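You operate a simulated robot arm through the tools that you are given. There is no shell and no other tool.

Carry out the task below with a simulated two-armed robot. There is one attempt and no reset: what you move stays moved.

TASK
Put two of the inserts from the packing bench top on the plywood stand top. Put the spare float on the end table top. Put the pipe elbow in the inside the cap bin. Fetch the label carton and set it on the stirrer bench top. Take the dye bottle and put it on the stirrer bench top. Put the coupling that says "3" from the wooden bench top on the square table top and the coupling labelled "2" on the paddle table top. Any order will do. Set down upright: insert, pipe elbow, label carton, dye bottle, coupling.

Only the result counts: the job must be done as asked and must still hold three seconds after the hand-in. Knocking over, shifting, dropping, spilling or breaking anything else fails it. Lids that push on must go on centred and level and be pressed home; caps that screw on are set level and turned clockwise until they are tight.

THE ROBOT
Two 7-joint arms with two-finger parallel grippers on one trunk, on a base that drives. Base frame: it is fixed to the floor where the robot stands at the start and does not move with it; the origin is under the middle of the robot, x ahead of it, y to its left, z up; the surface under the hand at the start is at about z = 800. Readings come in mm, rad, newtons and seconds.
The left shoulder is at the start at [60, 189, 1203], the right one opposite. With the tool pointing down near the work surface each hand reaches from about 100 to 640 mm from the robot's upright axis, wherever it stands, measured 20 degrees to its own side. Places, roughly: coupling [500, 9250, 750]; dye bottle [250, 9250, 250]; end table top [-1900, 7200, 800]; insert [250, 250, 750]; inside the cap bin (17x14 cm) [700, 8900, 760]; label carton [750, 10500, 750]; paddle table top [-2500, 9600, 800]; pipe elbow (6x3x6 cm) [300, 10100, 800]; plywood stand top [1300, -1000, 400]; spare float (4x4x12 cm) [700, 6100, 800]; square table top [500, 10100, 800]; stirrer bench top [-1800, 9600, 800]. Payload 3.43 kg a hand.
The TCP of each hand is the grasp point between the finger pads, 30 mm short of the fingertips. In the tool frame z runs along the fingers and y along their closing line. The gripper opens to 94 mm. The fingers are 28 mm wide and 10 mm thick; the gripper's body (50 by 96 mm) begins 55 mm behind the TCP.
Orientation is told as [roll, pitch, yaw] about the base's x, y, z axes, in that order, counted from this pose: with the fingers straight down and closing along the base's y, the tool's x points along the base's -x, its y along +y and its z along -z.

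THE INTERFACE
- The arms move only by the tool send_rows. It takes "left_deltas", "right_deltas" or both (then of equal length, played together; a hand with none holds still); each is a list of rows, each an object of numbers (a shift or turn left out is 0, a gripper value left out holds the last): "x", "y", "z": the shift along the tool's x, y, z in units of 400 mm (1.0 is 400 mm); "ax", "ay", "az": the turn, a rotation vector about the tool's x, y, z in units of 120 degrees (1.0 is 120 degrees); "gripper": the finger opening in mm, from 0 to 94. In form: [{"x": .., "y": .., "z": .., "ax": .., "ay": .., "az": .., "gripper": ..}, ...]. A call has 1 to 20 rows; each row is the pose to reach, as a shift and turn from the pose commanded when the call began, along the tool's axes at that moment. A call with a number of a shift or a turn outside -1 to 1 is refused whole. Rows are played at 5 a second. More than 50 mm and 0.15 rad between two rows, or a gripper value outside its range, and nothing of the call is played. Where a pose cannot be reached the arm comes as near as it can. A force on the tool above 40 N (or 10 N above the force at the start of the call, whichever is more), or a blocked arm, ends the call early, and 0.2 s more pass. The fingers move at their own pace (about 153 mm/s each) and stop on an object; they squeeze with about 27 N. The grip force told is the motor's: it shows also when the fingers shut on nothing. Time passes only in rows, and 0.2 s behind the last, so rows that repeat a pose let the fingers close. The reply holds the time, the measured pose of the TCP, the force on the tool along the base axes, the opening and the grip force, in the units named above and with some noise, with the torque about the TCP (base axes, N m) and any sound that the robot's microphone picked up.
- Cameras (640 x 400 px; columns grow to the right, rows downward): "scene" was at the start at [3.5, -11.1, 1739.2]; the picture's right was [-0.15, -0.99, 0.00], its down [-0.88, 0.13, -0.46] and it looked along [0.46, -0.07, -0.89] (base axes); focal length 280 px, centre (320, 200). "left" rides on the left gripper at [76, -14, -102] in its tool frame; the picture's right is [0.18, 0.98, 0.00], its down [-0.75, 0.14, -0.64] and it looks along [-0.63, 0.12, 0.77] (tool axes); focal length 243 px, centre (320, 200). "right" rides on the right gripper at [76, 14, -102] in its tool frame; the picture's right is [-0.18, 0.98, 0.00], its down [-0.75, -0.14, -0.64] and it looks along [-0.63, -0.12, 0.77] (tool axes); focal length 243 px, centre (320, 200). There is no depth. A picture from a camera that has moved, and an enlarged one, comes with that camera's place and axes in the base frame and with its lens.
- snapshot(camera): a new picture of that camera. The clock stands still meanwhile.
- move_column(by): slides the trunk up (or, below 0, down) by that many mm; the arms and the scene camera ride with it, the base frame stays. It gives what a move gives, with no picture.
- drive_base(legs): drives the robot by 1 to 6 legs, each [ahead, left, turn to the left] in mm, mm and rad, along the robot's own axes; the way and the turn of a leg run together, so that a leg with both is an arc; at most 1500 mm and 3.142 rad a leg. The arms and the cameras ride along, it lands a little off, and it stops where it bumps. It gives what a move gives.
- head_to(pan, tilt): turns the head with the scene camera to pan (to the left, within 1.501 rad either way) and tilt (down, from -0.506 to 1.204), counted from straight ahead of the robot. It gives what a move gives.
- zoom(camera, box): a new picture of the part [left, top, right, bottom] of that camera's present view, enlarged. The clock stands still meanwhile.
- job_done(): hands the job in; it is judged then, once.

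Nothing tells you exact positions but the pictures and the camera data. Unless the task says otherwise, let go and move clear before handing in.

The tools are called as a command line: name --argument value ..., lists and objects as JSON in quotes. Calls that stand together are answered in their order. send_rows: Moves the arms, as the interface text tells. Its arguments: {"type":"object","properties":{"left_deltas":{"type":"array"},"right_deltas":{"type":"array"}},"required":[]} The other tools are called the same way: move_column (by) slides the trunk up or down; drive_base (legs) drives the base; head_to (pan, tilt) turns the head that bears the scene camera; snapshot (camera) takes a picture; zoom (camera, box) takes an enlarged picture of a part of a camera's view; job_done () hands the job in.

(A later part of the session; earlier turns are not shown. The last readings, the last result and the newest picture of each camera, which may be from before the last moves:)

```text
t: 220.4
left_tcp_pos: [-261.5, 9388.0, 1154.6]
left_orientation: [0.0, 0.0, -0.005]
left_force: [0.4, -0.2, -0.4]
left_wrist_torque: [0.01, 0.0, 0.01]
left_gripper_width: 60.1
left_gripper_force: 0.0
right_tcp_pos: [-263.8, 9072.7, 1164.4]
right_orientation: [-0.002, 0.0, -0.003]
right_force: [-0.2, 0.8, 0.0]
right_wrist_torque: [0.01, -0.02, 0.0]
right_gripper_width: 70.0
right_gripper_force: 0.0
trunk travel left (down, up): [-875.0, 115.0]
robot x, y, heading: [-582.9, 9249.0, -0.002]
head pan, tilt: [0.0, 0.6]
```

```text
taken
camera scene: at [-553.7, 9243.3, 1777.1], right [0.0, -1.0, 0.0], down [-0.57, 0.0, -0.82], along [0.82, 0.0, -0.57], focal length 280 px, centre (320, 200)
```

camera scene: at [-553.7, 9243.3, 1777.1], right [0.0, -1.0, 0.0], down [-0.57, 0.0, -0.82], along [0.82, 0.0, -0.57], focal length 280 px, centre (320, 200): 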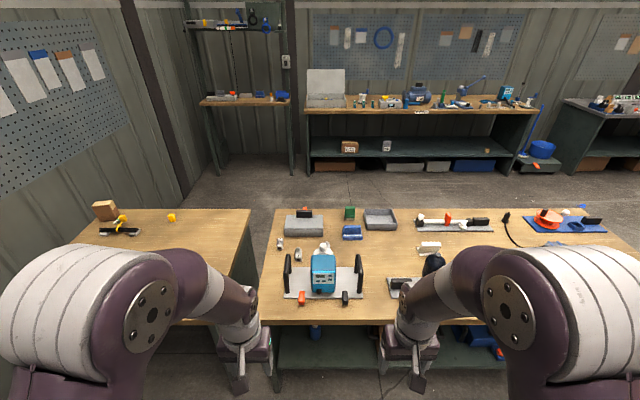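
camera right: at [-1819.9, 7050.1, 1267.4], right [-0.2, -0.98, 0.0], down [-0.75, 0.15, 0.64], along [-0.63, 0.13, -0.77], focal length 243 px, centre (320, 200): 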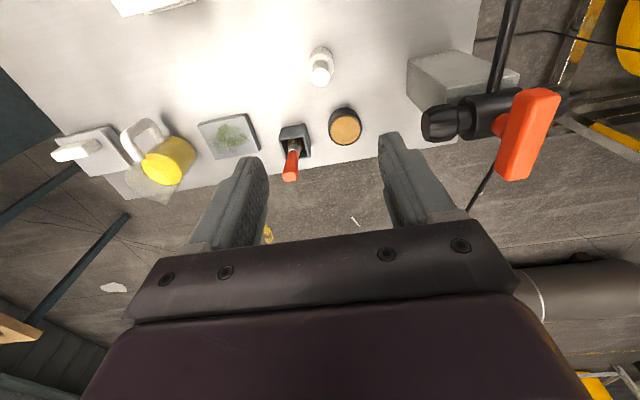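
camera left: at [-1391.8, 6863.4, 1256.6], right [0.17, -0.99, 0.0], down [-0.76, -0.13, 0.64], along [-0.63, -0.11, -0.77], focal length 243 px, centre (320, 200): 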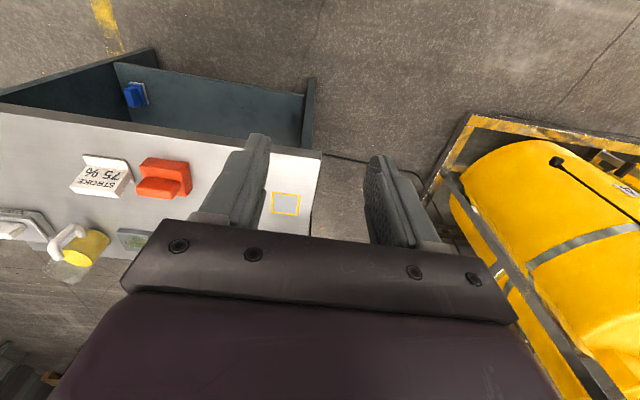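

A blue bottle shows under the bench at about (290,9265), matching the dye bottle. I lower the trunk to see it better.

move_column --by -400

move_column --by -250

head_to --pan 0.0 --tilt 0.7

snapshot --camera "scene"

snapshot --camera "left"

snapshot --camera "right"

```text
t: 224.3
left_tcp_pos: [-262.6, 9388.2, 756.3]
left_orientation: [-0.001, 0.0, -0.004]
left_force: [0.7, -0.6, 0.0]
left_wrist_torque: [0.01, 0.03, 0.01]
left_gripper_width: 60.2
left_gripper_force: 0.1
right_tcp_pos: [-264.8, 9071.2, 765.5]
right_orientation: [-0.002, 0.0, -0.004]
right_force: [0.3, 0.5, -0.1]
right_wrist_torque: [-0.01, -0.02, -0.03]
right_gripper_width: 70.0
right_gripper_force: 0.2
trunk travel left (down, up): [-475.0, 515.0]
robot x, y, heading: [-579.7, 9244.4, -0.002]
head pan, tilt: [0.0, 0.6]
```

```text
t: 226.9
left_tcp_pos: [-261.5, 9388.8, 506.4]
left_orientation: [0.0, -0.001, -0.003]
left_force: [-0.3, -0.2, 0.0]
left_wrist_torque: [0.01, 0.01, 0.01]
left_gripper_width: 60.0
left_gripper_force: 0.0
right_tcp_pos: [-263.6, 9072.0, 515.3]
right_orientation: [-0.002, -0.002, -0.004]
right_force: [0.5, -0.5, -0.1]
right_wrist_torque: [-0.04, -0.04, 0.01]
right_gripper_width: 69.7
right_gripper_force: 0.1
trunk travel left (down, up): [-225.0, 765.0]
robot x, y, heading: [-582.9, 9243.7, -0.003]
head pan, tilt: [0.0, 0.6]
```

```text
t: 227.5
left_tcp_pos: [-261.6, 9388.2, 506.5]
left_orientation: [0.001, 0.002, -0.003]
left_force: [-0.5, 0.5, 0.6]
left_wrist_torque: [-0.02, -0.03, 0.03]
left_gripper_width: 60.1
left_gripper_force: 0.0
right_tcp_pos: [-264.5, 9072.6, 515.8]
right_orientation: [-0.001, 0.001, -0.005]
right_force: [0.5, -0.1, -0.3]
right_wrist_torque: [-0.03, -0.01, 0.03]
right_gripper_width: 70.0
right_gripper_force: 0.1
trunk travel left (down, up): [-225.0, 765.0]
robot x, y, heading: [-582.2, 9248.3, -0.004]
head pan, tilt: [0.0, 0.7]
```

```text
taken
camera scene: at [-557.2, 9243.6, 1118.5], right [0.0, -1.0, 0.0], down [-0.64, 0.0, -0.77], along [0.77, 0.0, -0.64], focal length 280 px, centre (320, 200)
```

scene: 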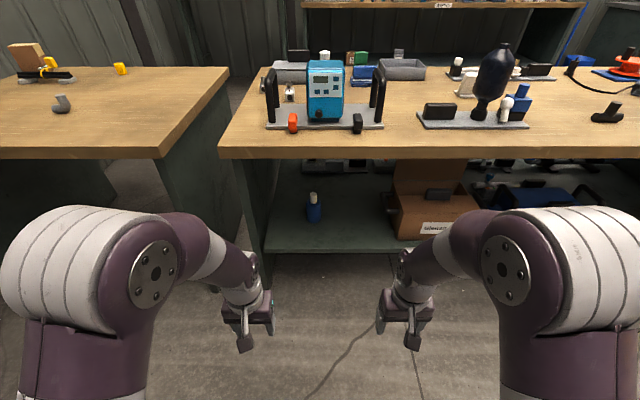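

```text
taken
camera left: at [-338.5, 9374.7, 606.7], right [-0.18, 0.98, 0.0], down [0.75, 0.14, 0.64], along [0.63, 0.12, -0.77], focal length 243 px, centre (320, 200)
```

left: 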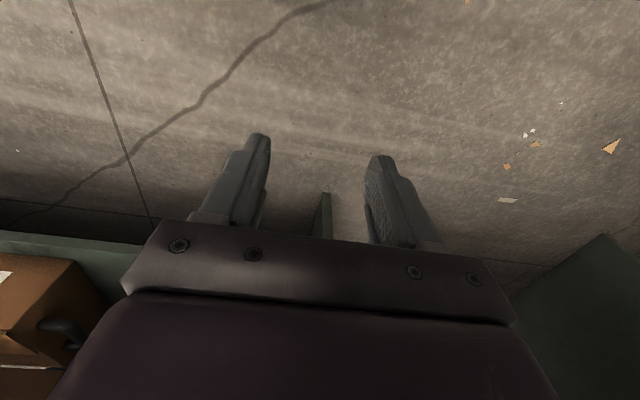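

```text
taken
camera right: at [-340.9, 9087.4, 617.0], right [0.19, 0.98, 0.0], down [0.75, -0.14, 0.64], along [0.63, -0.12, -0.77], focal length 243 px, centre (320, 200)
```

right: 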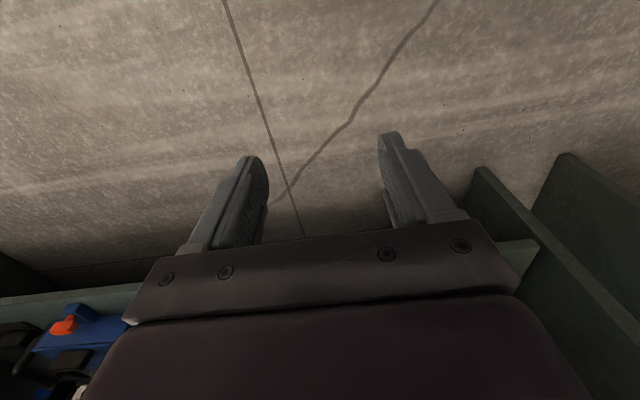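

zoom --camera "scene" --box '[230, 140, 430, 270]'

zoom --camera "scene" --box '[0, 30, 200, 150]'

zoom --camera "scene" --box '[230, 40, 430, 160]'

```text
3.08 times, centred on (330, 205) of scene
camera zoom: at [-557.2, 9243.6, 1118.5], right [0.0, -1.0, 0.0], down [-0.64, 0.0, -0.77], along [0.77, 0.0, -0.64], focal length 862 px, centre (289, 185)
```

zoom: 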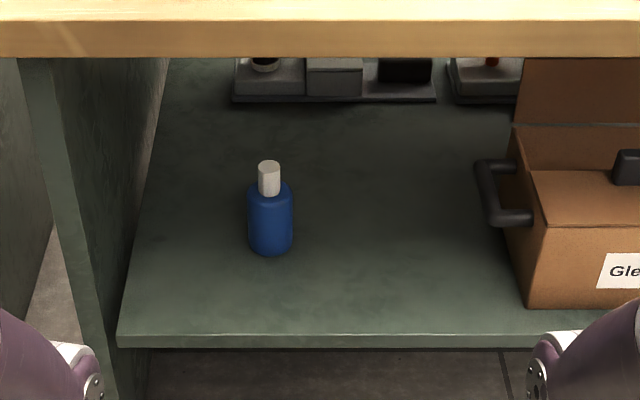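

```text
3.20 times, centred on (100, 90) of scene
camera zoom: at [-557.2, 9243.6, 1118.5], right [0.0, -1.0, 0.0], down [-0.64, 0.0, -0.77], along [0.77, 0.0, -0.64], focal length 896 px, centre (1024, 552)
```

zoom: 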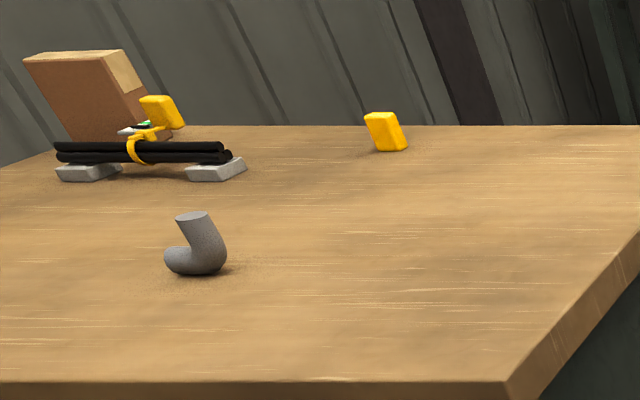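

```text
3.20 times, centred on (330, 100) of scene
camera zoom: at [-557.2, 9243.6, 1118.5], right [0.0, -1.0, 0.0], down [-0.64, 0.0, -0.77], along [0.77, 0.0, -0.64], focal length 896 px, centre (288, 520)
```

zoom: 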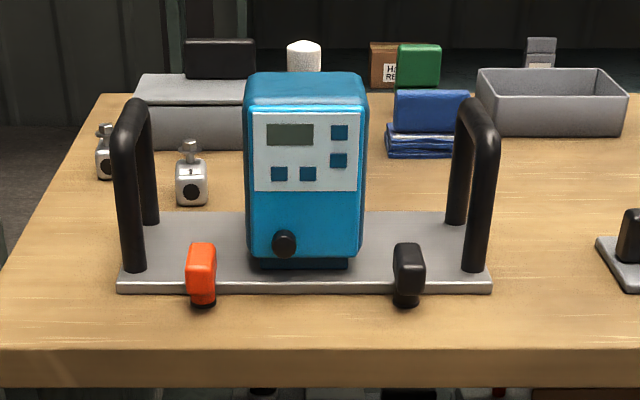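

The dye bottle (blue, white cap, ~57 mm wide, ~136 mm tall) stands on the lower shelf at about (247,9267), shelf z≈350. I'll take it with the left hand tilted forward by 60°; I line up the base first and tilt the hand in the open.

drive_base --legs '[[0, -135, 0]]'

send_rows --left_deltas '[{"x": -0.05, "ay": -0.06, "gripper": 85}, {"x": -0.1, "ay": -0.12}, {"x": -0.15, "ay": -0.18}, {"x": -0.2, "ay": -0.24}, {"x": -0.25, "ay": -0.3}, {"x": -0.3, "ay": -0.36}, {"x": -0.35, "ay": -0.42}, {"x": -0.4, "ay": -0.47}, {"x": -0.4, "ay": -0.5}, {"x": -0.4, "ay": -0.5}]'

snapshot --camera "left"

snapshot --camera "scene"

```text
t: 228.8
left_tcp_pos: [-262.4, 9252.6, 505.3]
left_orientation: [0.001, -0.001, -0.005]
left_force: [-0.8, -0.8, 0.5]
left_wrist_torque: [0.0, 0.02, 0.01]
left_gripper_width: 60.1
left_gripper_force: 0.0
right_tcp_pos: [-265.0, 8936.0, 513.7]
right_orientation: [0.0, -0.001, -0.005]
right_force: [-1.0, 0.5, 0.4]
right_wrist_torque: [-0.01, 0.01, -0.01]
right_gripper_width: 70.2
right_gripper_force: 0.0
trunk travel left (down, up): [-225.0, 765.0]
robot x, y, heading: [-581.7, 9109.7, -0.006]
head pan, tilt: [0.0, 0.7]
```

```text
t: 231.0
left_tcp_pos: [-102.6, 9251.0, 506.6]
left_orientation: [0.011, -1.048, -0.009]
left_force: [0.3, 0.3, 0.1]
left_wrist_torque: [0.01, -0.01, 0.01]
left_gripper_width: 85.1
left_gripper_force: 0.1
left hand out of reach, approached as far as the arm can: row 4, 5
right_tcp_pos: [-264.8, 8935.8, 514.9]
right_orientation: [-0.002, 0.0, -0.005]
right_force: [-0.3, -0.4, 0.0]
right_wrist_torque: [-0.02, -0.03, 0.0]
right_gripper_width: 69.9
right_gripper_force: 0.0
trunk travel left (down, up): [-225.0, 765.0]
robot x, y, heading: [-584.2, 9111.1, -0.005]
head pan, tilt: [0.0, 0.7]
```

```text
taken
camera left: at [-229.6, 9236.4, 489.6], right [-0.09, 0.98, -0.15], down [-0.18, 0.14, 0.97], along [0.98, 0.11, 0.16], focal length 243 px, centre (320, 200)
```

left: 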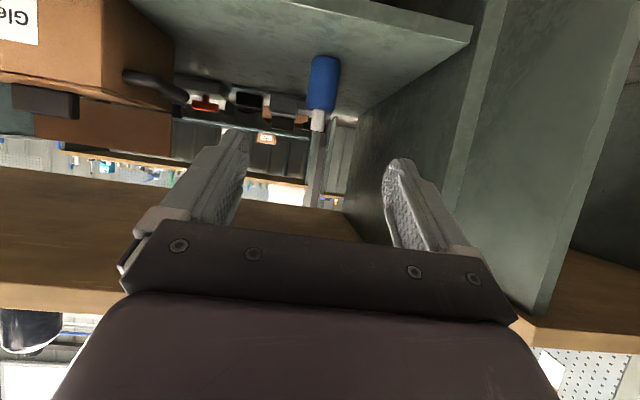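

```text
taken
camera scene: at [-557.8, 9107.6, 1118.5], right [-0.01, -1.0, 0.0], down [-0.64, 0.0, -0.76], along [0.76, 0.0, -0.64], focal length 280 px, centre (320, 200)
```

scene: 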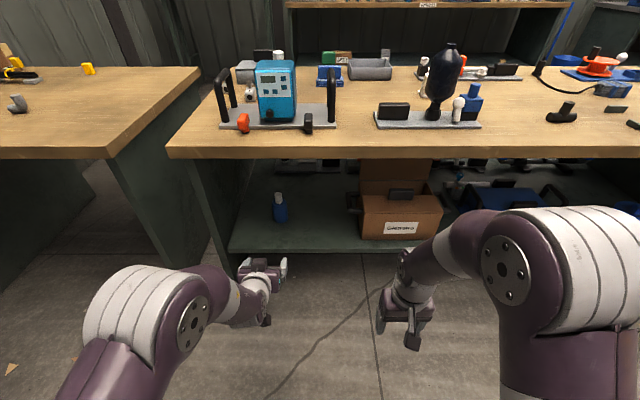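

Triangulating puts the bottle at about x≈310, y≈9265 on a shelf at z≈290, recessed under the bench. I lower the trunk a little more, drive closer, and look again.

move_column --by -90

drive_base --legs '[[190, 0, 0.005]]'

snapshot --camera "left"

snapshot --camera "scene"

```text
t: 232.3
left_tcp_pos: [-102.3, 9250.0, 416.3]
left_orientation: [0.012, -1.048, -0.009]
left_force: [0.1, -0.5, 0.4]
left_wrist_torque: [0.03, 0.01, 0.01]
left_gripper_width: 84.9
left_gripper_force: 0.0
right_tcp_pos: [-265.2, 8935.4, 424.4]
right_orientation: [0.0, 0.0, -0.005]
right_force: [0.9, 0.1, 0.0]
right_wrist_torque: [-0.02, 0.01, -0.01]
right_gripper_width: 70.1
right_gripper_force: 0.0
trunk travel left (down, up): [-135.0, 855.0]
robot x, y, heading: [-579.9, 9105.7, -0.002]
head pan, tilt: [0.0, 0.7]
```

```text
t: 233.8
left_tcp_pos: [85.6, 9252.7, 416.9]
left_orientation: [0.011, -1.047, -0.006]
left_force: [0.0, -0.3, -0.4]
left_wrist_torque: [0.0, -0.02, 0.01]
left_gripper_width: 85.1
left_gripper_force: 0.0
right_tcp_pos: [-73.6, 8936.0, 425.9]
right_orientation: [-0.001, -0.002, 0.0]
right_force: [-0.2, 0.1, 0.5]
right_wrist_torque: [0.0, 0.02, 0.01]
right_gripper_width: 69.7
right_gripper_force: 0.0
trunk travel left (down, up): [-135.0, 855.0]
robot x, y, heading: [-396.5, 9109.1, 0.002]
head pan, tilt: [0.0, 0.7]
```

```text
taken
camera left: at [-40.7, 9237.9, 399.7], right [-0.1, 0.98, -0.15], down [-0.18, 0.14, 0.97], along [0.98, 0.12, 0.16], focal length 243 px, centre (320, 200)
```

left: 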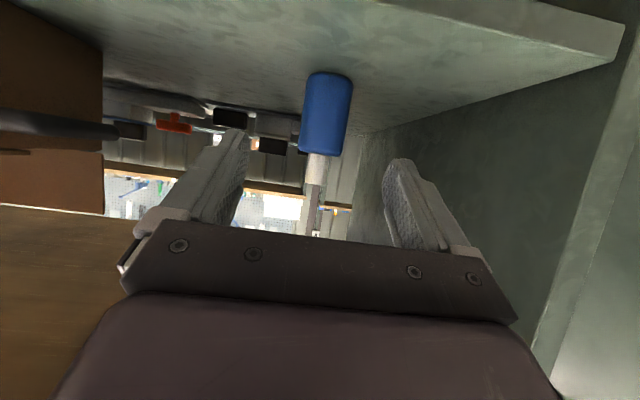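

```text
taken
camera scene: at [-368.2, 9107.3, 1028.5], right [0.0, -1.0, 0.0], down [-0.64, 0.0, -0.77], along [0.77, 0.0, -0.64], focal length 280 px, centre (320, 200)
```

scene: 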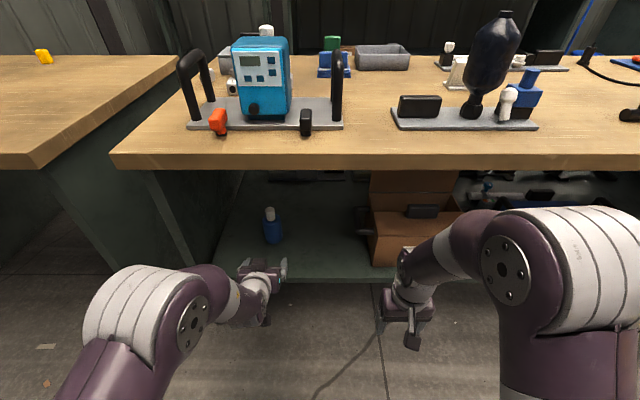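

The bottle stands at about (312,9267), shelf z≈293, diameter ~64 mm. I open fully and advance halfway at grasp height, then check.

send_rows --left_deltas '[{"x": 0.001, "y": 0.009, "z": 0.06, "gripper": 94}, {"x": 0.0015, "y": 0.018, "z": 0.12}, {"x": 0.002, "y": 0.027, "z": 0.18}, {"x": 0.003, "y": 0.036, "z": 0.24}, {"x": 0.0035, "y": 0.036, "z": 0.3035}, {"x": 0.0035, "y": 0.036, "z": 0.3035}]'

snapshot --camera "left"

zoom --camera "scene" --box '[190, 160, 390, 300]'

```text
t: 235.2
left_tcp_pos: [185.9, 9242.2, 353.8]
left_orientation: [0.005, -1.047, 0.012]
left_force: [0.8, -0.2, 0.3]
left_wrist_torque: [0.0, -0.02, 0.02]
left_gripper_width: 93.8
left_gripper_force: 0.1
left hand out of reach, approached as far as the arm can: row 1, 2, 3, 4, 5, 6
right_tcp_pos: [-74.2, 8936.9, 424.7]
right_orientation: [0.001, 0.0, -0.002]
right_force: [0.4, -1.0, -0.7]
right_wrist_torque: [0.06, -0.03, 0.01]
right_gripper_width: 70.3
right_gripper_force: 0.0
trunk travel left (down, up): [-135.0, 855.0]
robot x, y, heading: [-394.2, 9106.8, -0.0]
head pan, tilt: [0.0, 0.7]
```

```text
taken
camera left: at [59.6, 9225.2, 336.8], right [-0.11, 0.98, -0.16], down [-0.18, 0.13, 0.97], along [0.98, 0.14, 0.16], focal length 243 px, centre (320, 200)
```

left: 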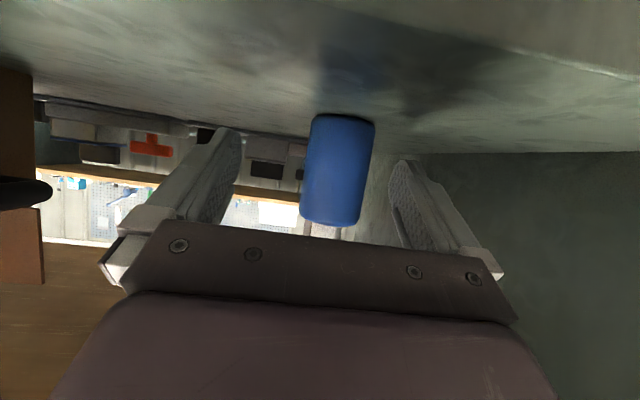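

```text
2.86 times, centred on (290, 230) of scene
camera zoom: at [-368.0, 9107.3, 1028.5], right [0.0, -1.0, 0.0], down [-0.64, 0.0, -0.76], along [0.76, 0.0, -0.64], focal length 800 px, centre (406, 114)
```

zoom: 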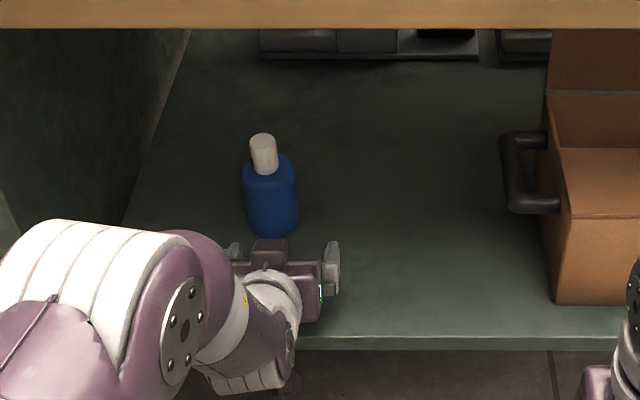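

The arm is at a joint limit sideways here, so I let the base do the approach: left 30 mm and ahead 60 mm first.

drive_base --legs '[[0, 30, 0], [60, 0, 0]]'

snapshot --camera "left"

```text
t: 236.6
left_tcp_pos: [246.8, 9271.9, 353.2]
left_orientation: [0.008, -1.045, 0.013]
left_force: [0.9, 0.5, 0.4]
left_wrist_torque: [-0.02, 0.04, -0.01]
left_gripper_width: 94.0
left_gripper_force: 0.1
right_tcp_pos: [-13.9, 8967.2, 424.7]
right_orientation: [0.001, -0.002, 0.001]
right_force: [-0.1, -0.1, -0.5]
right_wrist_torque: [-0.03, -0.03, -0.03]
right_gripper_width: 70.0
right_gripper_force: 0.1
trunk travel left (down, up): [-135.0, 855.0]
robot x, y, heading: [-332.8, 9141.1, 0.005]
head pan, tilt: [0.0, 0.7]
```

```text
taken
camera left: at [119.7, 9255.1, 337.0], right [-0.11, 0.98, -0.16], down [-0.18, 0.13, 0.97], along [0.98, 0.14, 0.16], focal length 243 px, centre (320, 200)
```

left: 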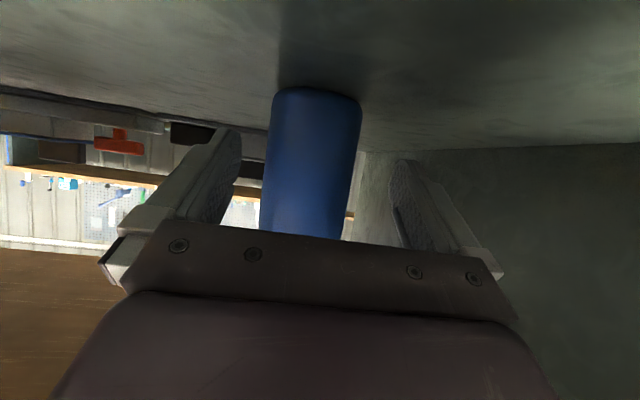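

The bottle is now centred between the fingers (y≈9271). I drive the last 62 mm ahead so the fingers straddle it, and close.

drive_base --legs '[[62, 0, 0]]'

snapshot --camera "left"

```text
t: 237.6
left_tcp_pos: [307.3, 9272.7, 353.7]
left_orientation: [0.006, -1.046, 0.014]
left_force: [-0.4, -0.3, -0.1]
left_wrist_torque: [0.03, 0.0, -0.05]
left_gripper_width: 94.0
left_gripper_force: 0.1
right_tcp_pos: [48.2, 8967.6, 424.9]
right_orientation: [-0.002, 0.001, 0.002]
right_force: [-0.2, 0.7, -0.1]
right_wrist_torque: [0.0, 0.02, 0.0]
right_gripper_width: 69.9
right_gripper_force: 0.1
trunk travel left (down, up): [-135.0, 855.0]
robot x, y, heading: [-271.4, 9134.3, 0.0]
head pan, tilt: [0.0, 0.7]
```

```text
taken
camera left: at [181.6, 9255.6, 336.9], right [-0.11, 0.98, -0.16], down [-0.18, 0.13, 0.97], along [0.98, 0.14, 0.16], focal length 243 px, centre (320, 200)
```

left: 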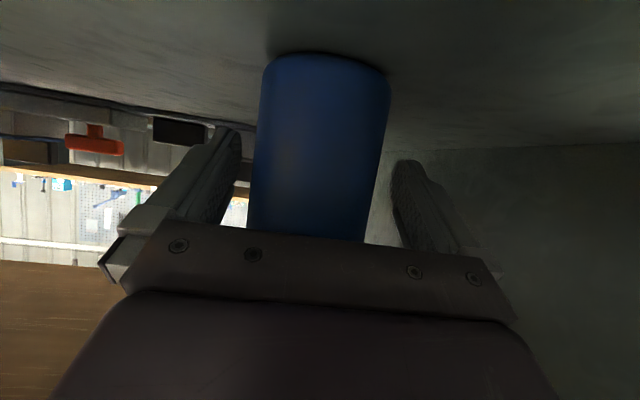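

The bottle is between the fingers at TCP depth. I close the left gripper.

send_rows --left_deltas '[{"gripper": 70}, {"gripper": 50}, {"gripper": 30}, {"gripper": 30}]'

snapshot --camera "left"

```text
t: 238.6
left_tcp_pos: [309.1, 9272.2, 354.1]
left_orientation: [0.007, -1.046, 0.014]
left_force: [0.1, -0.4, 1.1]
left_wrist_torque: [0.01, -0.04, 0.04]
left_gripper_width: 63.9
left_gripper_force: 27.4
right_tcp_pos: [48.2, 8967.0, 425.2]
right_orientation: [-0.002, 0.001, 0.002]
right_force: [-0.1, 0.9, 0.0]
right_wrist_torque: [-0.03, 0.0, 0.01]
right_gripper_width: 70.0
right_gripper_force: 0.1
trunk travel left (down, up): [-135.0, 855.0]
robot x, y, heading: [-267.6, 9136.0, 0.002]
head pan, tilt: [0.0, 0.7]
```

```text
taken
camera left: at [181.8, 9255.6, 337.1], right [-0.11, 0.98, -0.16], down [-0.18, 0.13, 0.97], along [0.98, 0.14, 0.16], focal length 243 px, centre (320, 200)
```

left: 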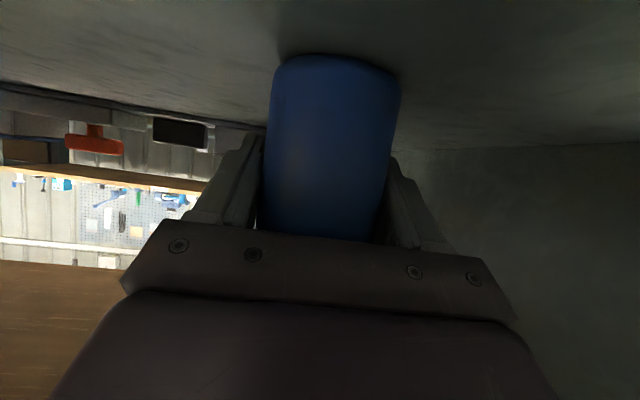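

Held at 64 mm. I lift 30 mm with the trunk, then back straight out from under the bench.

move_column --by 30

snapshot --camera "left"

drive_base --legs '[[-430, 0, 0]]'

snapshot --camera "scene"

```text
t: 239.4
left_tcp_pos: [309.5, 9271.7, 382.5]
left_orientation: [0.007, -1.046, 0.014]
left_force: [-0.4, -0.2, -2.8]
left_wrist_torque: [0.03, -0.04, 0.0]
left_gripper_width: 64.1
left_gripper_force: 27.2
right_tcp_pos: [48.9, 8967.7, 455.0]
right_orientation: [-0.002, 0.0, 0.002]
right_force: [0.0, -0.1, -0.4]
right_wrist_torque: [-0.02, 0.04, -0.02]
right_gripper_width: 69.8
right_gripper_force: 0.1
trunk travel left (down, up): [-165.0, 825.0]
robot x, y, heading: [-269.5, 9142.1, 0.002]
head pan, tilt: [0.0, 0.7]
```

```text
taken
camera left: at [181.6, 9255.6, 366.6], right [-0.11, 0.98, -0.16], down [-0.18, 0.13, 0.97], along [0.98, 0.14, 0.16], focal length 243 px, centre (320, 200)
```

left: 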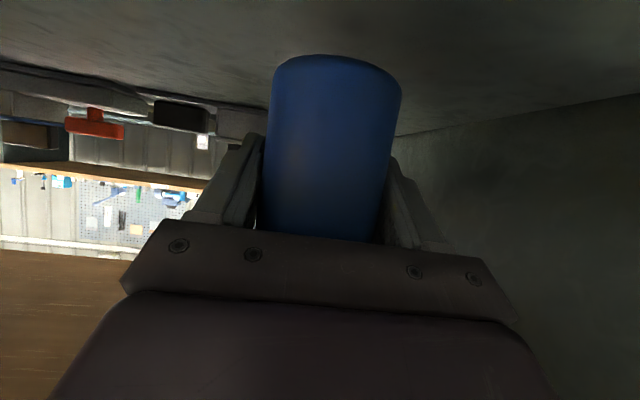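

```text
t: 242.0
left_tcp_pos: [-119.1, 9273.7, 383.8]
left_orientation: [0.008, -1.045, 0.016]
left_force: [-0.7, -0.3, -2.8]
left_wrist_torque: [0.0, -0.02, -0.05]
left_gripper_width: 63.8
left_gripper_force: 27.5
right_tcp_pos: [-376.8, 8966.1, 454.3]
right_orientation: [-0.003, 0.002, 0.004]
right_force: [0.7, -0.1, 1.0]
right_wrist_torque: [-0.04, 0.01, -0.02]
right_gripper_width: 70.1
right_gripper_force: 0.0
trunk travel left (down, up): [-165.0, 825.0]
robot x, y, heading: [-696.2, 9134.3, 0.009]
head pan, tilt: [0.0, 0.7]
```

```text
taken
camera scene: at [-671.2, 9136.0, 1058.5], right [0.0, -1.0, 0.0], down [-0.64, 0.0, -0.76], along [0.76, 0.0, -0.64], focal length 280 px, centre (320, 200)
```

scene: 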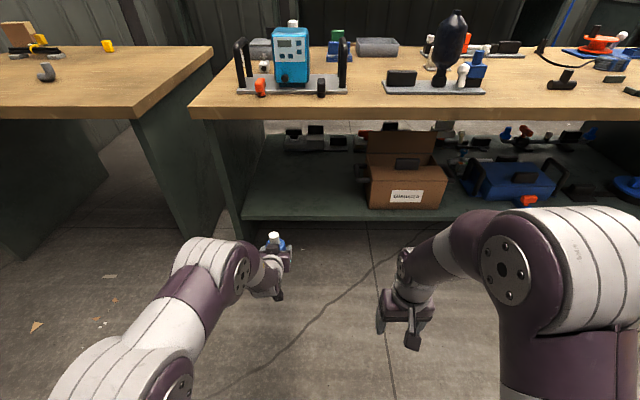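

The dye bottle is out and held. I raise the trunk back up, then turn round in the middle of the aisle to face the stirrer bench.

move_column --by 400

move_column --by 310

drive_base --legs '[[-30, 0, 0], [0, 0, 1.571], [0, 0, 1.571]]'

head_to --pan 0.0 --tilt 0.75

snapshot --camera "scene"

```text
t: 245.8
left_tcp_pos: [-118.5, 9272.3, 783.4]
left_orientation: [0.008, -1.047, 0.018]
left_force: [0.2, -0.2, -3.0]
left_wrist_torque: [0.0, -0.02, 0.03]
left_gripper_width: 63.9
left_gripper_force: 27.0
right_tcp_pos: [-377.1, 8967.2, 855.3]
right_orientation: [-0.003, 0.002, 0.005]
right_force: [-0.7, -0.7, 0.4]
right_wrist_torque: [0.02, 0.03, 0.01]
right_gripper_width: 70.1
right_gripper_force: 0.0
trunk travel left (down, up): [-565.0, 425.0]
robot x, y, heading: [-696.9, 9136.1, 0.007]
head pan, tilt: [0.0, 0.7]
```

```text
t: 248.9
left_tcp_pos: [-116.5, 9272.9, 1092.5]
left_orientation: [0.007, -1.045, 0.017]
left_force: [0.2, -0.4, -2.5]
left_wrist_torque: [-0.02, 0.03, 0.02]
left_gripper_width: 63.8
left_gripper_force: 27.1
right_tcp_pos: [-376.2, 8967.1, 1164.6]
right_orientation: [-0.001, 0.001, 0.006]
right_force: [0.6, 0.7, -0.1]
right_wrist_torque: [0.03, 0.0, -0.02]
right_gripper_width: 70.0
right_gripper_force: 0.0
trunk travel left (down, up): [-875.0, 115.0]
robot x, y, heading: [-699.9, 9141.2, 0.008]
head pan, tilt: [0.0, 0.7]
```

```text
t: 257.4
left_tcp_pos: [-1303.6, 8989.7, 1093.0]
left_orientation: [0.009, -1.046, -3.103]
left_force: [0.1, -0.2, -2.3]
left_wrist_torque: [-0.02, -0.01, -0.01]
left_gripper_width: 63.7
left_gripper_force: 26.8
right_tcp_pos: [-1049.3, 9301.1, 1165.6]
right_orientation: [-0.002, 0.002, -3.116]
right_force: [-0.3, 0.1, -1.0]
right_wrist_torque: [0.01, -0.03, -0.04]
right_gripper_width: 69.7
right_gripper_force: 0.0
trunk travel left (down, up): [-875.0, 115.0]
robot x, y, heading: [-725.9, 9137.7, -3.113]
head pan, tilt: [0.0, 0.7]
```

```text
t: 258.0
left_tcp_pos: [-1302.7, 8990.7, 1092.1]
left_orientation: [0.008, -1.046, -3.103]
left_force: [0.2, -0.6, -2.7]
left_wrist_torque: [0.01, 0.0, -0.03]
left_gripper_width: 64.0
left_gripper_force: 27.1
right_tcp_pos: [-1051.2, 9301.4, 1164.9]
right_orientation: [-0.002, 0.003, -3.115]
right_force: [0.6, -0.3, 0.3]
right_wrist_torque: [0.01, 0.01, 0.0]
right_gripper_width: 70.0
right_gripper_force: 0.0
trunk travel left (down, up): [-875.0, 115.0]
robot x, y, heading: [-726.5, 9140.1, -3.118]
head pan, tilt: [0.0, 0.75]
```

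```text
taken
camera scene: at [-750.0, 9134.9, 1764.2], right [-0.03, 1.0, 0.0], down [0.68, 0.02, -0.73], along [-0.73, -0.02, -0.68], focal length 280 px, centre (320, 200)
```

scene: 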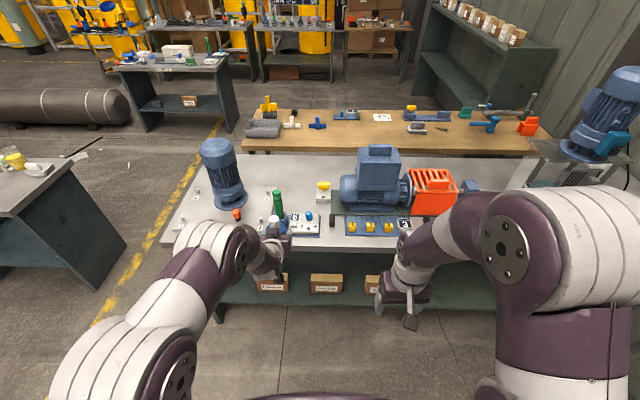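

I face the stirrer bench now; I zoom in to find free space on it.

zoom --camera "scene" --box '[150, 130, 400, 260]'

zoom --camera "scene" --box '[300, 130, 550, 260]'

zoom --camera "scene" --box '[230, 80, 560, 160]'

```text
2.56 times, centred on (275, 195) of scene
camera zoom: at [-750.0, 9134.9, 1764.2], right [-0.03, 1.0, 0.0], down [0.68, 0.02, -0.73], along [-0.73, -0.02, -0.68], focal length 717 px, centre (435, 213)
```

zoom: 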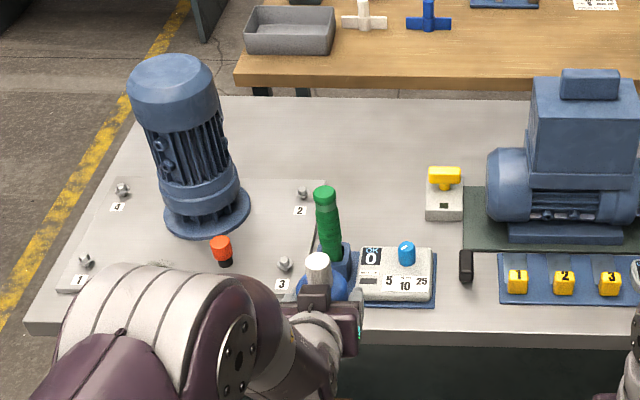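

```text
2.56 times, centred on (425, 195) of scene
camera zoom: at [-750.0, 9134.9, 1764.2], right [-0.03, 1.0, 0.0], down [0.68, 0.02, -0.73], along [-0.73, -0.02, -0.68], focal length 717 px, centre (51, 213)
```

zoom: 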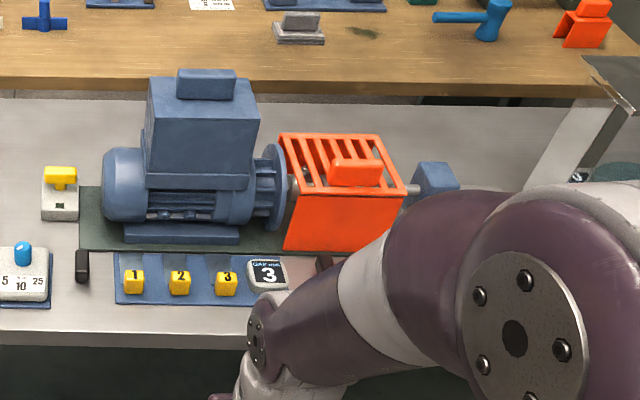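

```text
1.94 times, centred on (395, 120) of scene
camera zoom: at [-750.0, 9134.9, 1764.2], right [-0.03, 1.0, 0.0], down [0.68, 0.02, -0.73], along [-0.73, -0.02, -0.68], focal length 543 px, centre (174, 355)
```

zoom: 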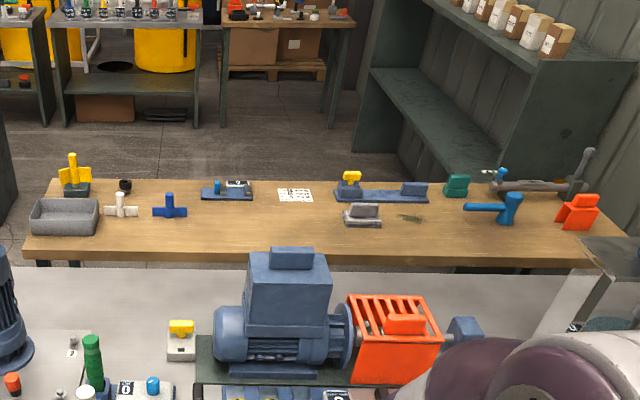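

There is a bare strip along the front edge, before the motor's base plate (x≈-1545, y 8500–8900). I drive left so that I can see it between my arms.

drive_base --legs '[[0, 330, -0.02]]'

snapshot --camera "scene"

zoom --camera "scene" --box '[220, 140, 440, 290]'

```text
t: 260.2
left_tcp_pos: [-1299.9, 8670.5, 1093.5]
left_orientation: [0.011, -1.046, -3.127]
left_force: [0.1, -0.2, -3.6]
left_wrist_torque: [0.02, 0.02, 0.03]
left_gripper_width: 64.0
left_gripper_force: 27.2
right_tcp_pos: [-1041.5, 8976.2, 1164.7]
right_orientation: [-0.002, 0.002, -3.137]
right_force: [0.3, 0.1, -0.4]
right_wrist_torque: [0.0, -0.02, -0.01]
right_gripper_width: 70.2
right_gripper_force: 0.0
trunk travel left (down, up): [-875.0, 115.0]
robot x, y, heading: [-720.8, 8804.4, -3.14]
head pan, tilt: [0.0, 0.75]
```

```text
taken
camera scene: at [-744.7, 8804.7, 1764.2], right [-0.01, 1.0, 0.0], down [0.68, 0.0, -0.73], along [-0.73, 0.0, -0.68], focal length 280 px, centre (320, 200)
```

scene: 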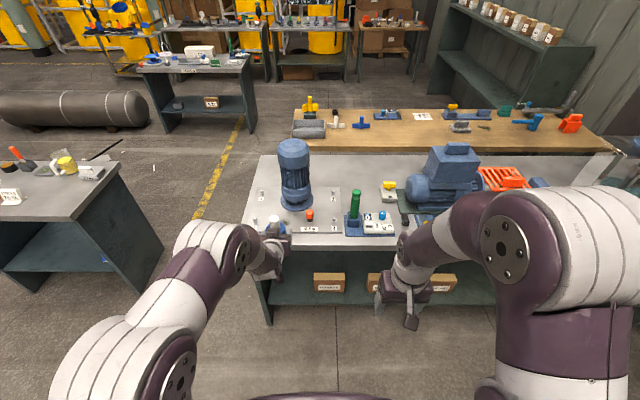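

```text
2.67 times, centred on (330, 215) of scene
camera zoom: at [-744.7, 8804.7, 1764.2], right [-0.01, 1.0, 0.0], down [0.68, 0.0, -0.73], along [-0.73, 0.0, -0.68], focal length 747 px, centre (293, 160)
```

zoom: 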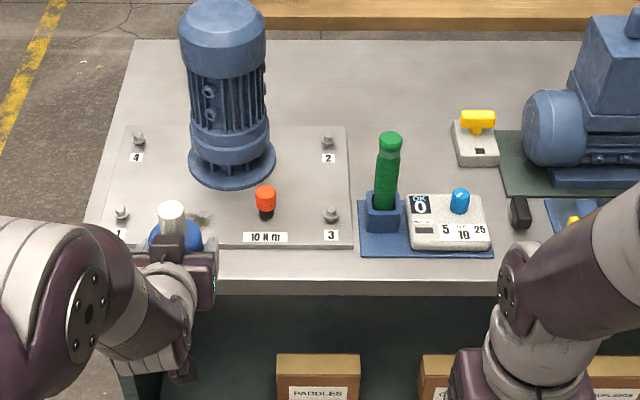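

The strip before the motor plate is only 67 mm deep, too tight. I look at the northern half of the stirrer bench for a better place.

drive_base --legs '[[0, -1150, 0]]'

snapshot --camera "scene"

zoom --camera "scene" --box '[200, 130, 450, 280]'

```text
t: 266.1
left_tcp_pos: [-1309.0, 9807.3, 1092.4]
left_orientation: [0.007, -1.047, -3.121]
left_force: [0.0, -0.3, -3.0]
left_wrist_torque: [-0.01, 0.02, -0.02]
left_gripper_width: 63.9
left_gripper_force: 26.2
right_tcp_pos: [-1050.7, 10115.8, 1165.0]
right_orientation: [-0.001, 0.003, -3.13]
right_force: [-0.1, 0.5, 0.7]
right_wrist_torque: [0.01, 0.01, -0.01]
right_gripper_width: 70.1
right_gripper_force: 0.1
trunk travel left (down, up): [-875.0, 115.0]
robot x, y, heading: [-729.1, 9948.8, -3.133]
head pan, tilt: [0.0, 0.75]
```

```text
taken
camera scene: at [-753.9, 9943.6, 1764.2], right [-0.01, 1.0, 0.0], down [0.68, 0.01, -0.73], along [-0.73, -0.01, -0.68], focal length 280 px, centre (320, 200)
```

scene: 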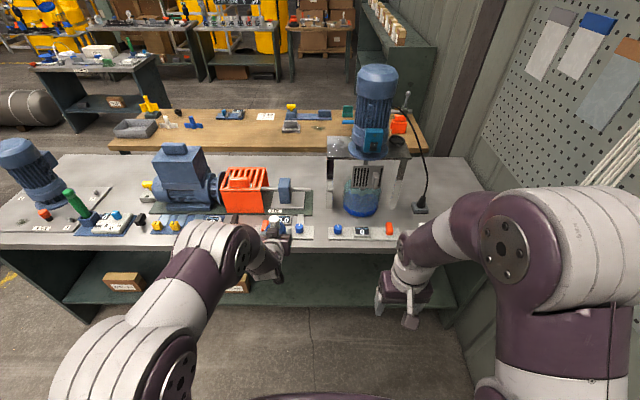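

```text
2.56 times, centred on (325, 205) of scene
camera zoom: at [-753.9, 9943.6, 1764.2], right [-0.01, 1.0, 0.0], down [0.68, 0.01, -0.73], along [-0.73, -0.01, -0.68], focal length 717 px, centre (307, 187)
```

zoom: 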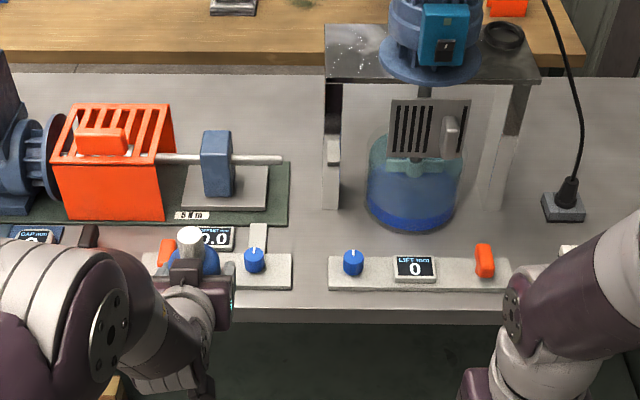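

The best free area on the stirrer bench is its back-left corner, reached from the south end. Before that, since the square table is right behind me, I turn round (via the south) to pick up the pipe elbow with the right hand.

drive_base --legs '[[0, 0, 1.571], [0, 0, 1.56]]'

head_to --pan 0.0 --tilt 0.75

snapshot --camera "scene"

```text
t: 274.1
left_tcp_pos: [-154.5, 10090.1, 1093.4]
left_orientation: [0.008, -1.044, 0.032]
left_force: [0.3, -0.4, -2.4]
left_wrist_torque: [0.0, -0.02, 0.01]
left_gripper_width: 64.0
left_gripper_force: 26.8
right_tcp_pos: [-406.1, 9780.5, 1163.9]
right_orientation: [-0.002, 0.001, 0.022]
right_force: [0.0, -0.5, 0.8]
right_wrist_torque: [0.03, 0.02, -0.03]
right_gripper_width: 69.8
right_gripper_force: 0.1
trunk travel left (down, up): [-875.0, 115.0]
robot x, y, heading: [-732.1, 9944.5, 0.02]
head pan, tilt: [0.0, 0.75]
```

```text
t: 274.7
left_tcp_pos: [-153.9, 10091.6, 1093.4]
left_orientation: [0.008, -1.048, 0.032]
left_force: [-0.8, 0.8, -3.8]
left_wrist_torque: [0.01, -0.02, 0.03]
left_gripper_width: 63.8
left_gripper_force: 26.9
right_tcp_pos: [-407.4, 9781.0, 1165.9]
right_orientation: [-0.004, 0.004, 0.02]
right_force: [0.8, 0.3, -0.5]
right_wrist_torque: [0.0, 0.03, 0.02]
right_gripper_width: 70.0
right_gripper_force: 0.0
trunk travel left (down, up): [-875.0, 115.0]
robot x, y, heading: [-731.9, 9945.6, 0.026]
head pan, tilt: [0.0, 0.75]
```

```text
taken
camera scene: at [-707.0, 9945.0, 1764.2], right [0.02, -1.0, 0.0], down [-0.68, -0.01, -0.73], along [0.73, 0.02, -0.68], focal length 280 px, centre (320, 200)
```

scene: 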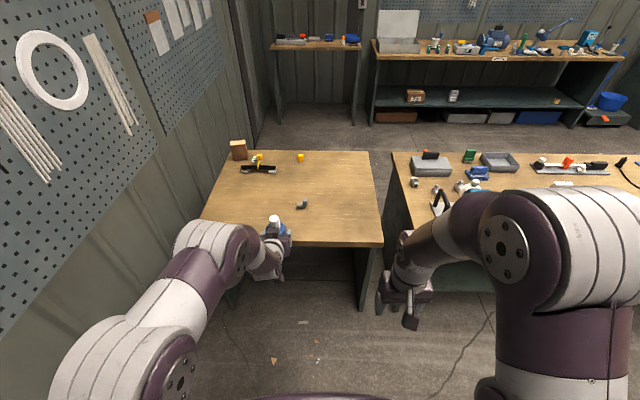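

zoom --camera "scene" --box '[200, 130, 400, 260]'

zoom --camera "scene" --box '[390, 130, 590, 240]'

```text
3.08 times, centred on (300, 195) of scene
camera zoom: at [-707.0, 9945.0, 1764.2], right [0.02, -1.0, 0.0], down [-0.68, -0.01, -0.73], along [0.73, 0.02, -0.68], focal length 862 px, centre (382, 215)
```

zoom: 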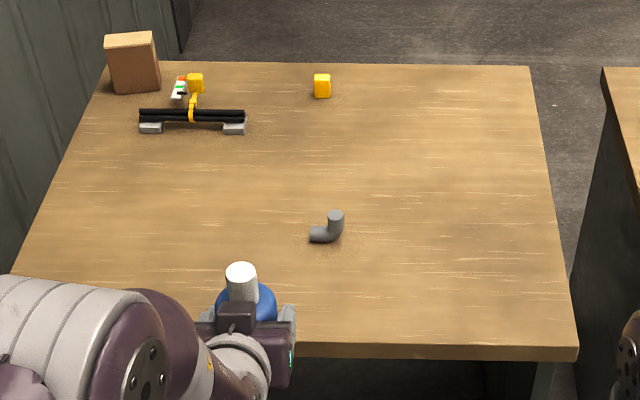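

```text
3.20 times, centred on (490, 185) of scene
camera zoom: at [-707.0, 9945.0, 1764.2], right [0.02, -1.0, 0.0], down [-0.68, -0.01, -0.73], along [0.73, 0.02, -0.68], focal length 896 px, centre (-224, 248)
```

zoom: 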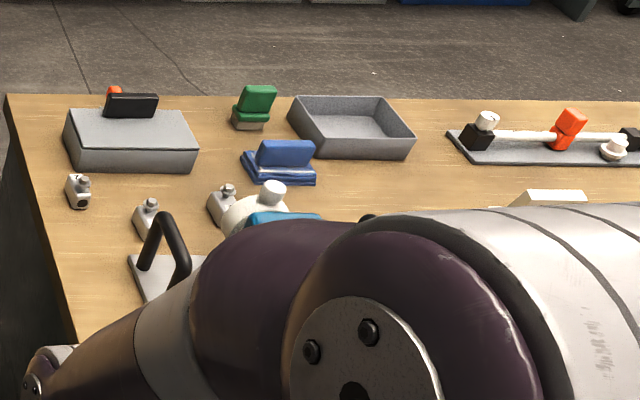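

The pipe elbow stands at about (273,10059): one leg vertical, the other lying toward +y. I drive up to the square table and bring the right hand, turned 90° to close along x, above it.

drive_base --legs '[[500, 82, -0.026]]'

snapshot --camera "scene"

```text
t: 277.7
left_tcp_pos: [342.4, 10167.8, 1092.9]
left_orientation: [0.009, -1.045, 0.015]
left_force: [1.2, -0.9, -2.1]
left_wrist_torque: [0.0, 0.0, 0.02]
left_gripper_width: 63.6
left_gripper_force: 27.5
right_tcp_pos: [81.7, 9861.2, 1165.0]
right_orientation: [-0.003, 0.0, 0.002]
right_force: [-0.5, 0.3, 0.1]
right_wrist_torque: [0.0, -0.01, 0.01]
right_gripper_width: 70.3
right_gripper_force: 0.0
trunk travel left (down, up): [-875.0, 115.0]
robot x, y, heading: [-236.7, 10035.9, 0.001]
head pan, tilt: [0.0, 0.75]
```

```text
taken
camera scene: at [-213.7, 10031.9, 1764.2], right [0.0, -1.0, 0.0], down [-0.68, 0.0, -0.73], along [0.73, 0.0, -0.68], focal length 280 px, centre (320, 200)
```

scene: 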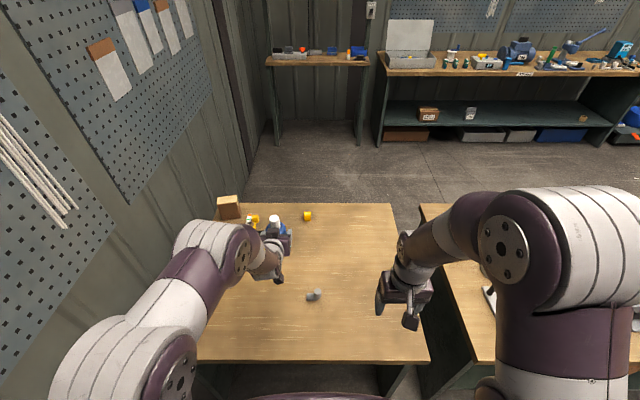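

zoom --camera "scene" --box '[270, 260, 370, 330]'

send_rows --right_deltas '[{"x": -0.07, "y": 0.06, "az": 0.068}, {"x": -0.14, "y": 0.12, "az": 0.136}, {"x": -0.21, "y": 0.18, "az": 0.204}, {"x": -0.28, "y": 0.24, "az": 0.272}, {"x": -0.35, "y": 0.3, "az": 0.34}, {"x": -0.42, "y": 0.36, "az": 0.408}, {"x": -0.48, "y": 0.42, "az": 0.476}, {"x": -0.5, "y": 0.45, "az": 0.544}, {"x": -0.51, "y": 0.47, "az": 0.612}, {"x": -0.51, "y": 0.48, "az": 0.68}, {"x": -0.51, "y": 0.48, "az": 0.75, "gripper": 70}, {"x": -0.51, "y": 0.48, "az": 0.75}]'

snapshot --camera "right"

```text
5.71 times, centred on (320, 295) of scene
camera zoom: at [-213.7, 10031.9, 1764.2], right [0.0, -1.0, 0.0], down [-0.68, 0.0, -0.73], along [0.73, 0.0, -0.68], focal length 1601 px, centre (320, -343)
```

zoom: 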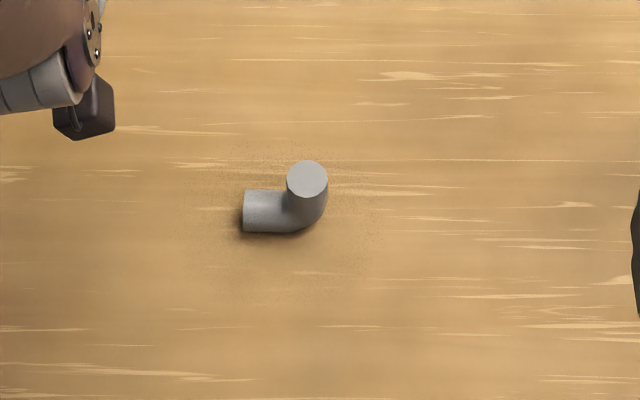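

```text
t: 280.3
left_tcp_pos: [343.5, 10167.4, 1093.0]
left_orientation: [0.009, -1.045, 0.013]
left_force: [-1.2, -0.4, -2.8]
left_wrist_torque: [0.02, 0.01, 0.01]
left_gripper_width: 63.8
left_gripper_force: 27.3
right_tcp_pos: [280.6, 10052.0, 1159.1]
right_orientation: [0.001, -0.001, -1.571]
right_force: [-1.0, 0.5, -0.1]
right_wrist_torque: [-0.01, -0.02, -0.02]
right_gripper_width: 70.2
right_gripper_force: 0.1
right hand out of reach, approached as far as the arm can: row 9, 10, 11, 12
trunk travel left (down, up): [-875.0, 115.0]
robot x, y, heading: [-236.0, 10033.2, 0.002]
head pan, tilt: [0.0, 0.75]
```

```text
taken
camera right: at [294.4, 10129.0, 1261.4], right [0.98, -0.18, 0.0], down [-0.14, -0.75, 0.64], along [-0.12, -0.63, -0.77], focal length 243 px, centre (320, 200)
```

right: 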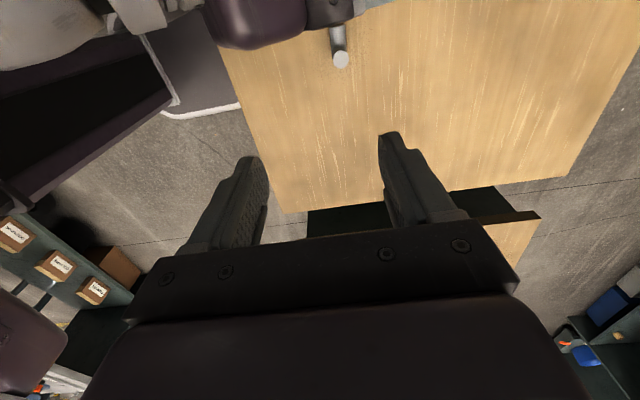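

The two hands are too close together for the right one to descend safely, so I shift the base left by 100 mm and move the right hand back over the elbow.

drive_base --legs '[[0, 100, 0]]'

send_rows --right_deltas '[{"x": -0.09}, {"x": -0.18}, {"x": -0.26}, {"x": -0.28, "z": 0.05}, {"x": -0.28, "z": 0.15}, {"x": -0.28, "z": 0.25}, {"x": -0.28, "z": 0.35}, {"x": -0.28, "z": 0.35}]'

snapshot --camera "right"

snapshot --camera "scene"

```text
t: 281.4
left_tcp_pos: [343.1, 10265.6, 1093.5]
left_orientation: [0.008, -1.046, 0.013]
left_force: [-0.3, -0.9, -2.6]
left_wrist_torque: [-0.04, -0.01, 0.03]
left_gripper_width: 63.6
left_gripper_force: 27.2
right_tcp_pos: [280.8, 10148.6, 1158.8]
right_orientation: [0.0, 0.0, -1.569]
right_force: [-0.5, 0.1, -1.4]
right_wrist_torque: [-0.01, 0.0, -0.02]
right_gripper_width: 69.9
right_gripper_force: 0.0
trunk travel left (down, up): [-875.0, 115.0]
robot x, y, heading: [-238.7, 10134.4, 0.001]
head pan, tilt: [0.0, 0.75]
```

```text
t: 283.2
left_tcp_pos: [343.1, 10267.0, 1092.3]
left_orientation: [0.007, -1.045, 0.015]
left_force: [0.1, -0.2, -3.2]
left_wrist_torque: [0.04, -0.01, -0.01]
left_gripper_width: 63.7
left_gripper_force: 27.4
right_tcp_pos: [280.0, 10037.8, 1019.8]
right_orientation: [0.002, -0.003, -1.569]
right_force: [-0.1, -0.2, 0.3]
right_wrist_torque: [0.04, -0.01, -0.01]
right_gripper_width: 70.0
right_gripper_force: 0.0
trunk travel left (down, up): [-875.0, 115.0]
robot x, y, heading: [-234.4, 10130.9, 0.0]
head pan, tilt: [0.0, 0.75]
```

```text
taken
camera right: at [293.5, 10115.4, 1121.5], right [0.98, -0.18, 0.0], down [-0.14, -0.75, 0.64], along [-0.12, -0.63, -0.77], focal length 243 px, centre (320, 200)
```

right: 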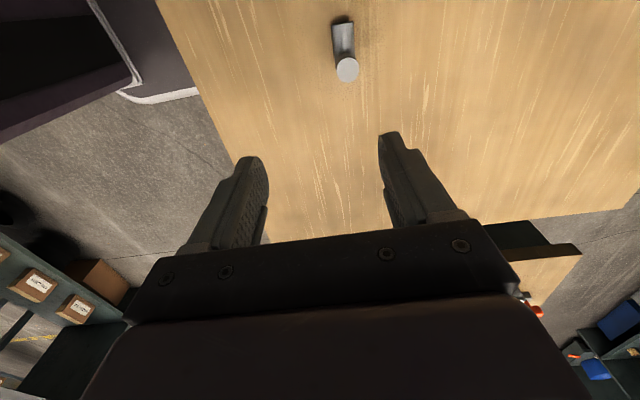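

```text
taken
camera scene: at [-213.3, 10131.9, 1764.2], right [0.0, -1.0, 0.0], down [-0.68, 0.0, -0.73], along [0.73, 0.0, -0.68], focal length 280 px, centre (320, 200)
```

scene: 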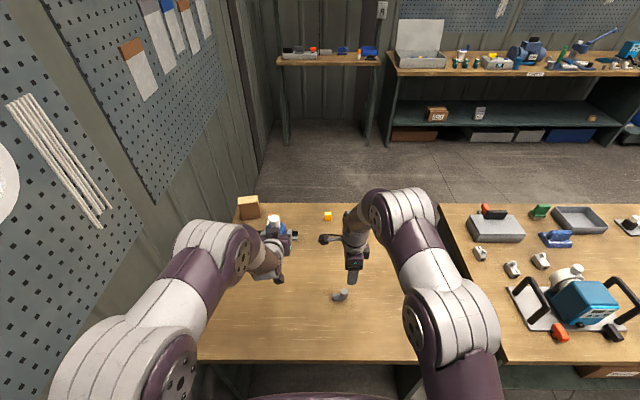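

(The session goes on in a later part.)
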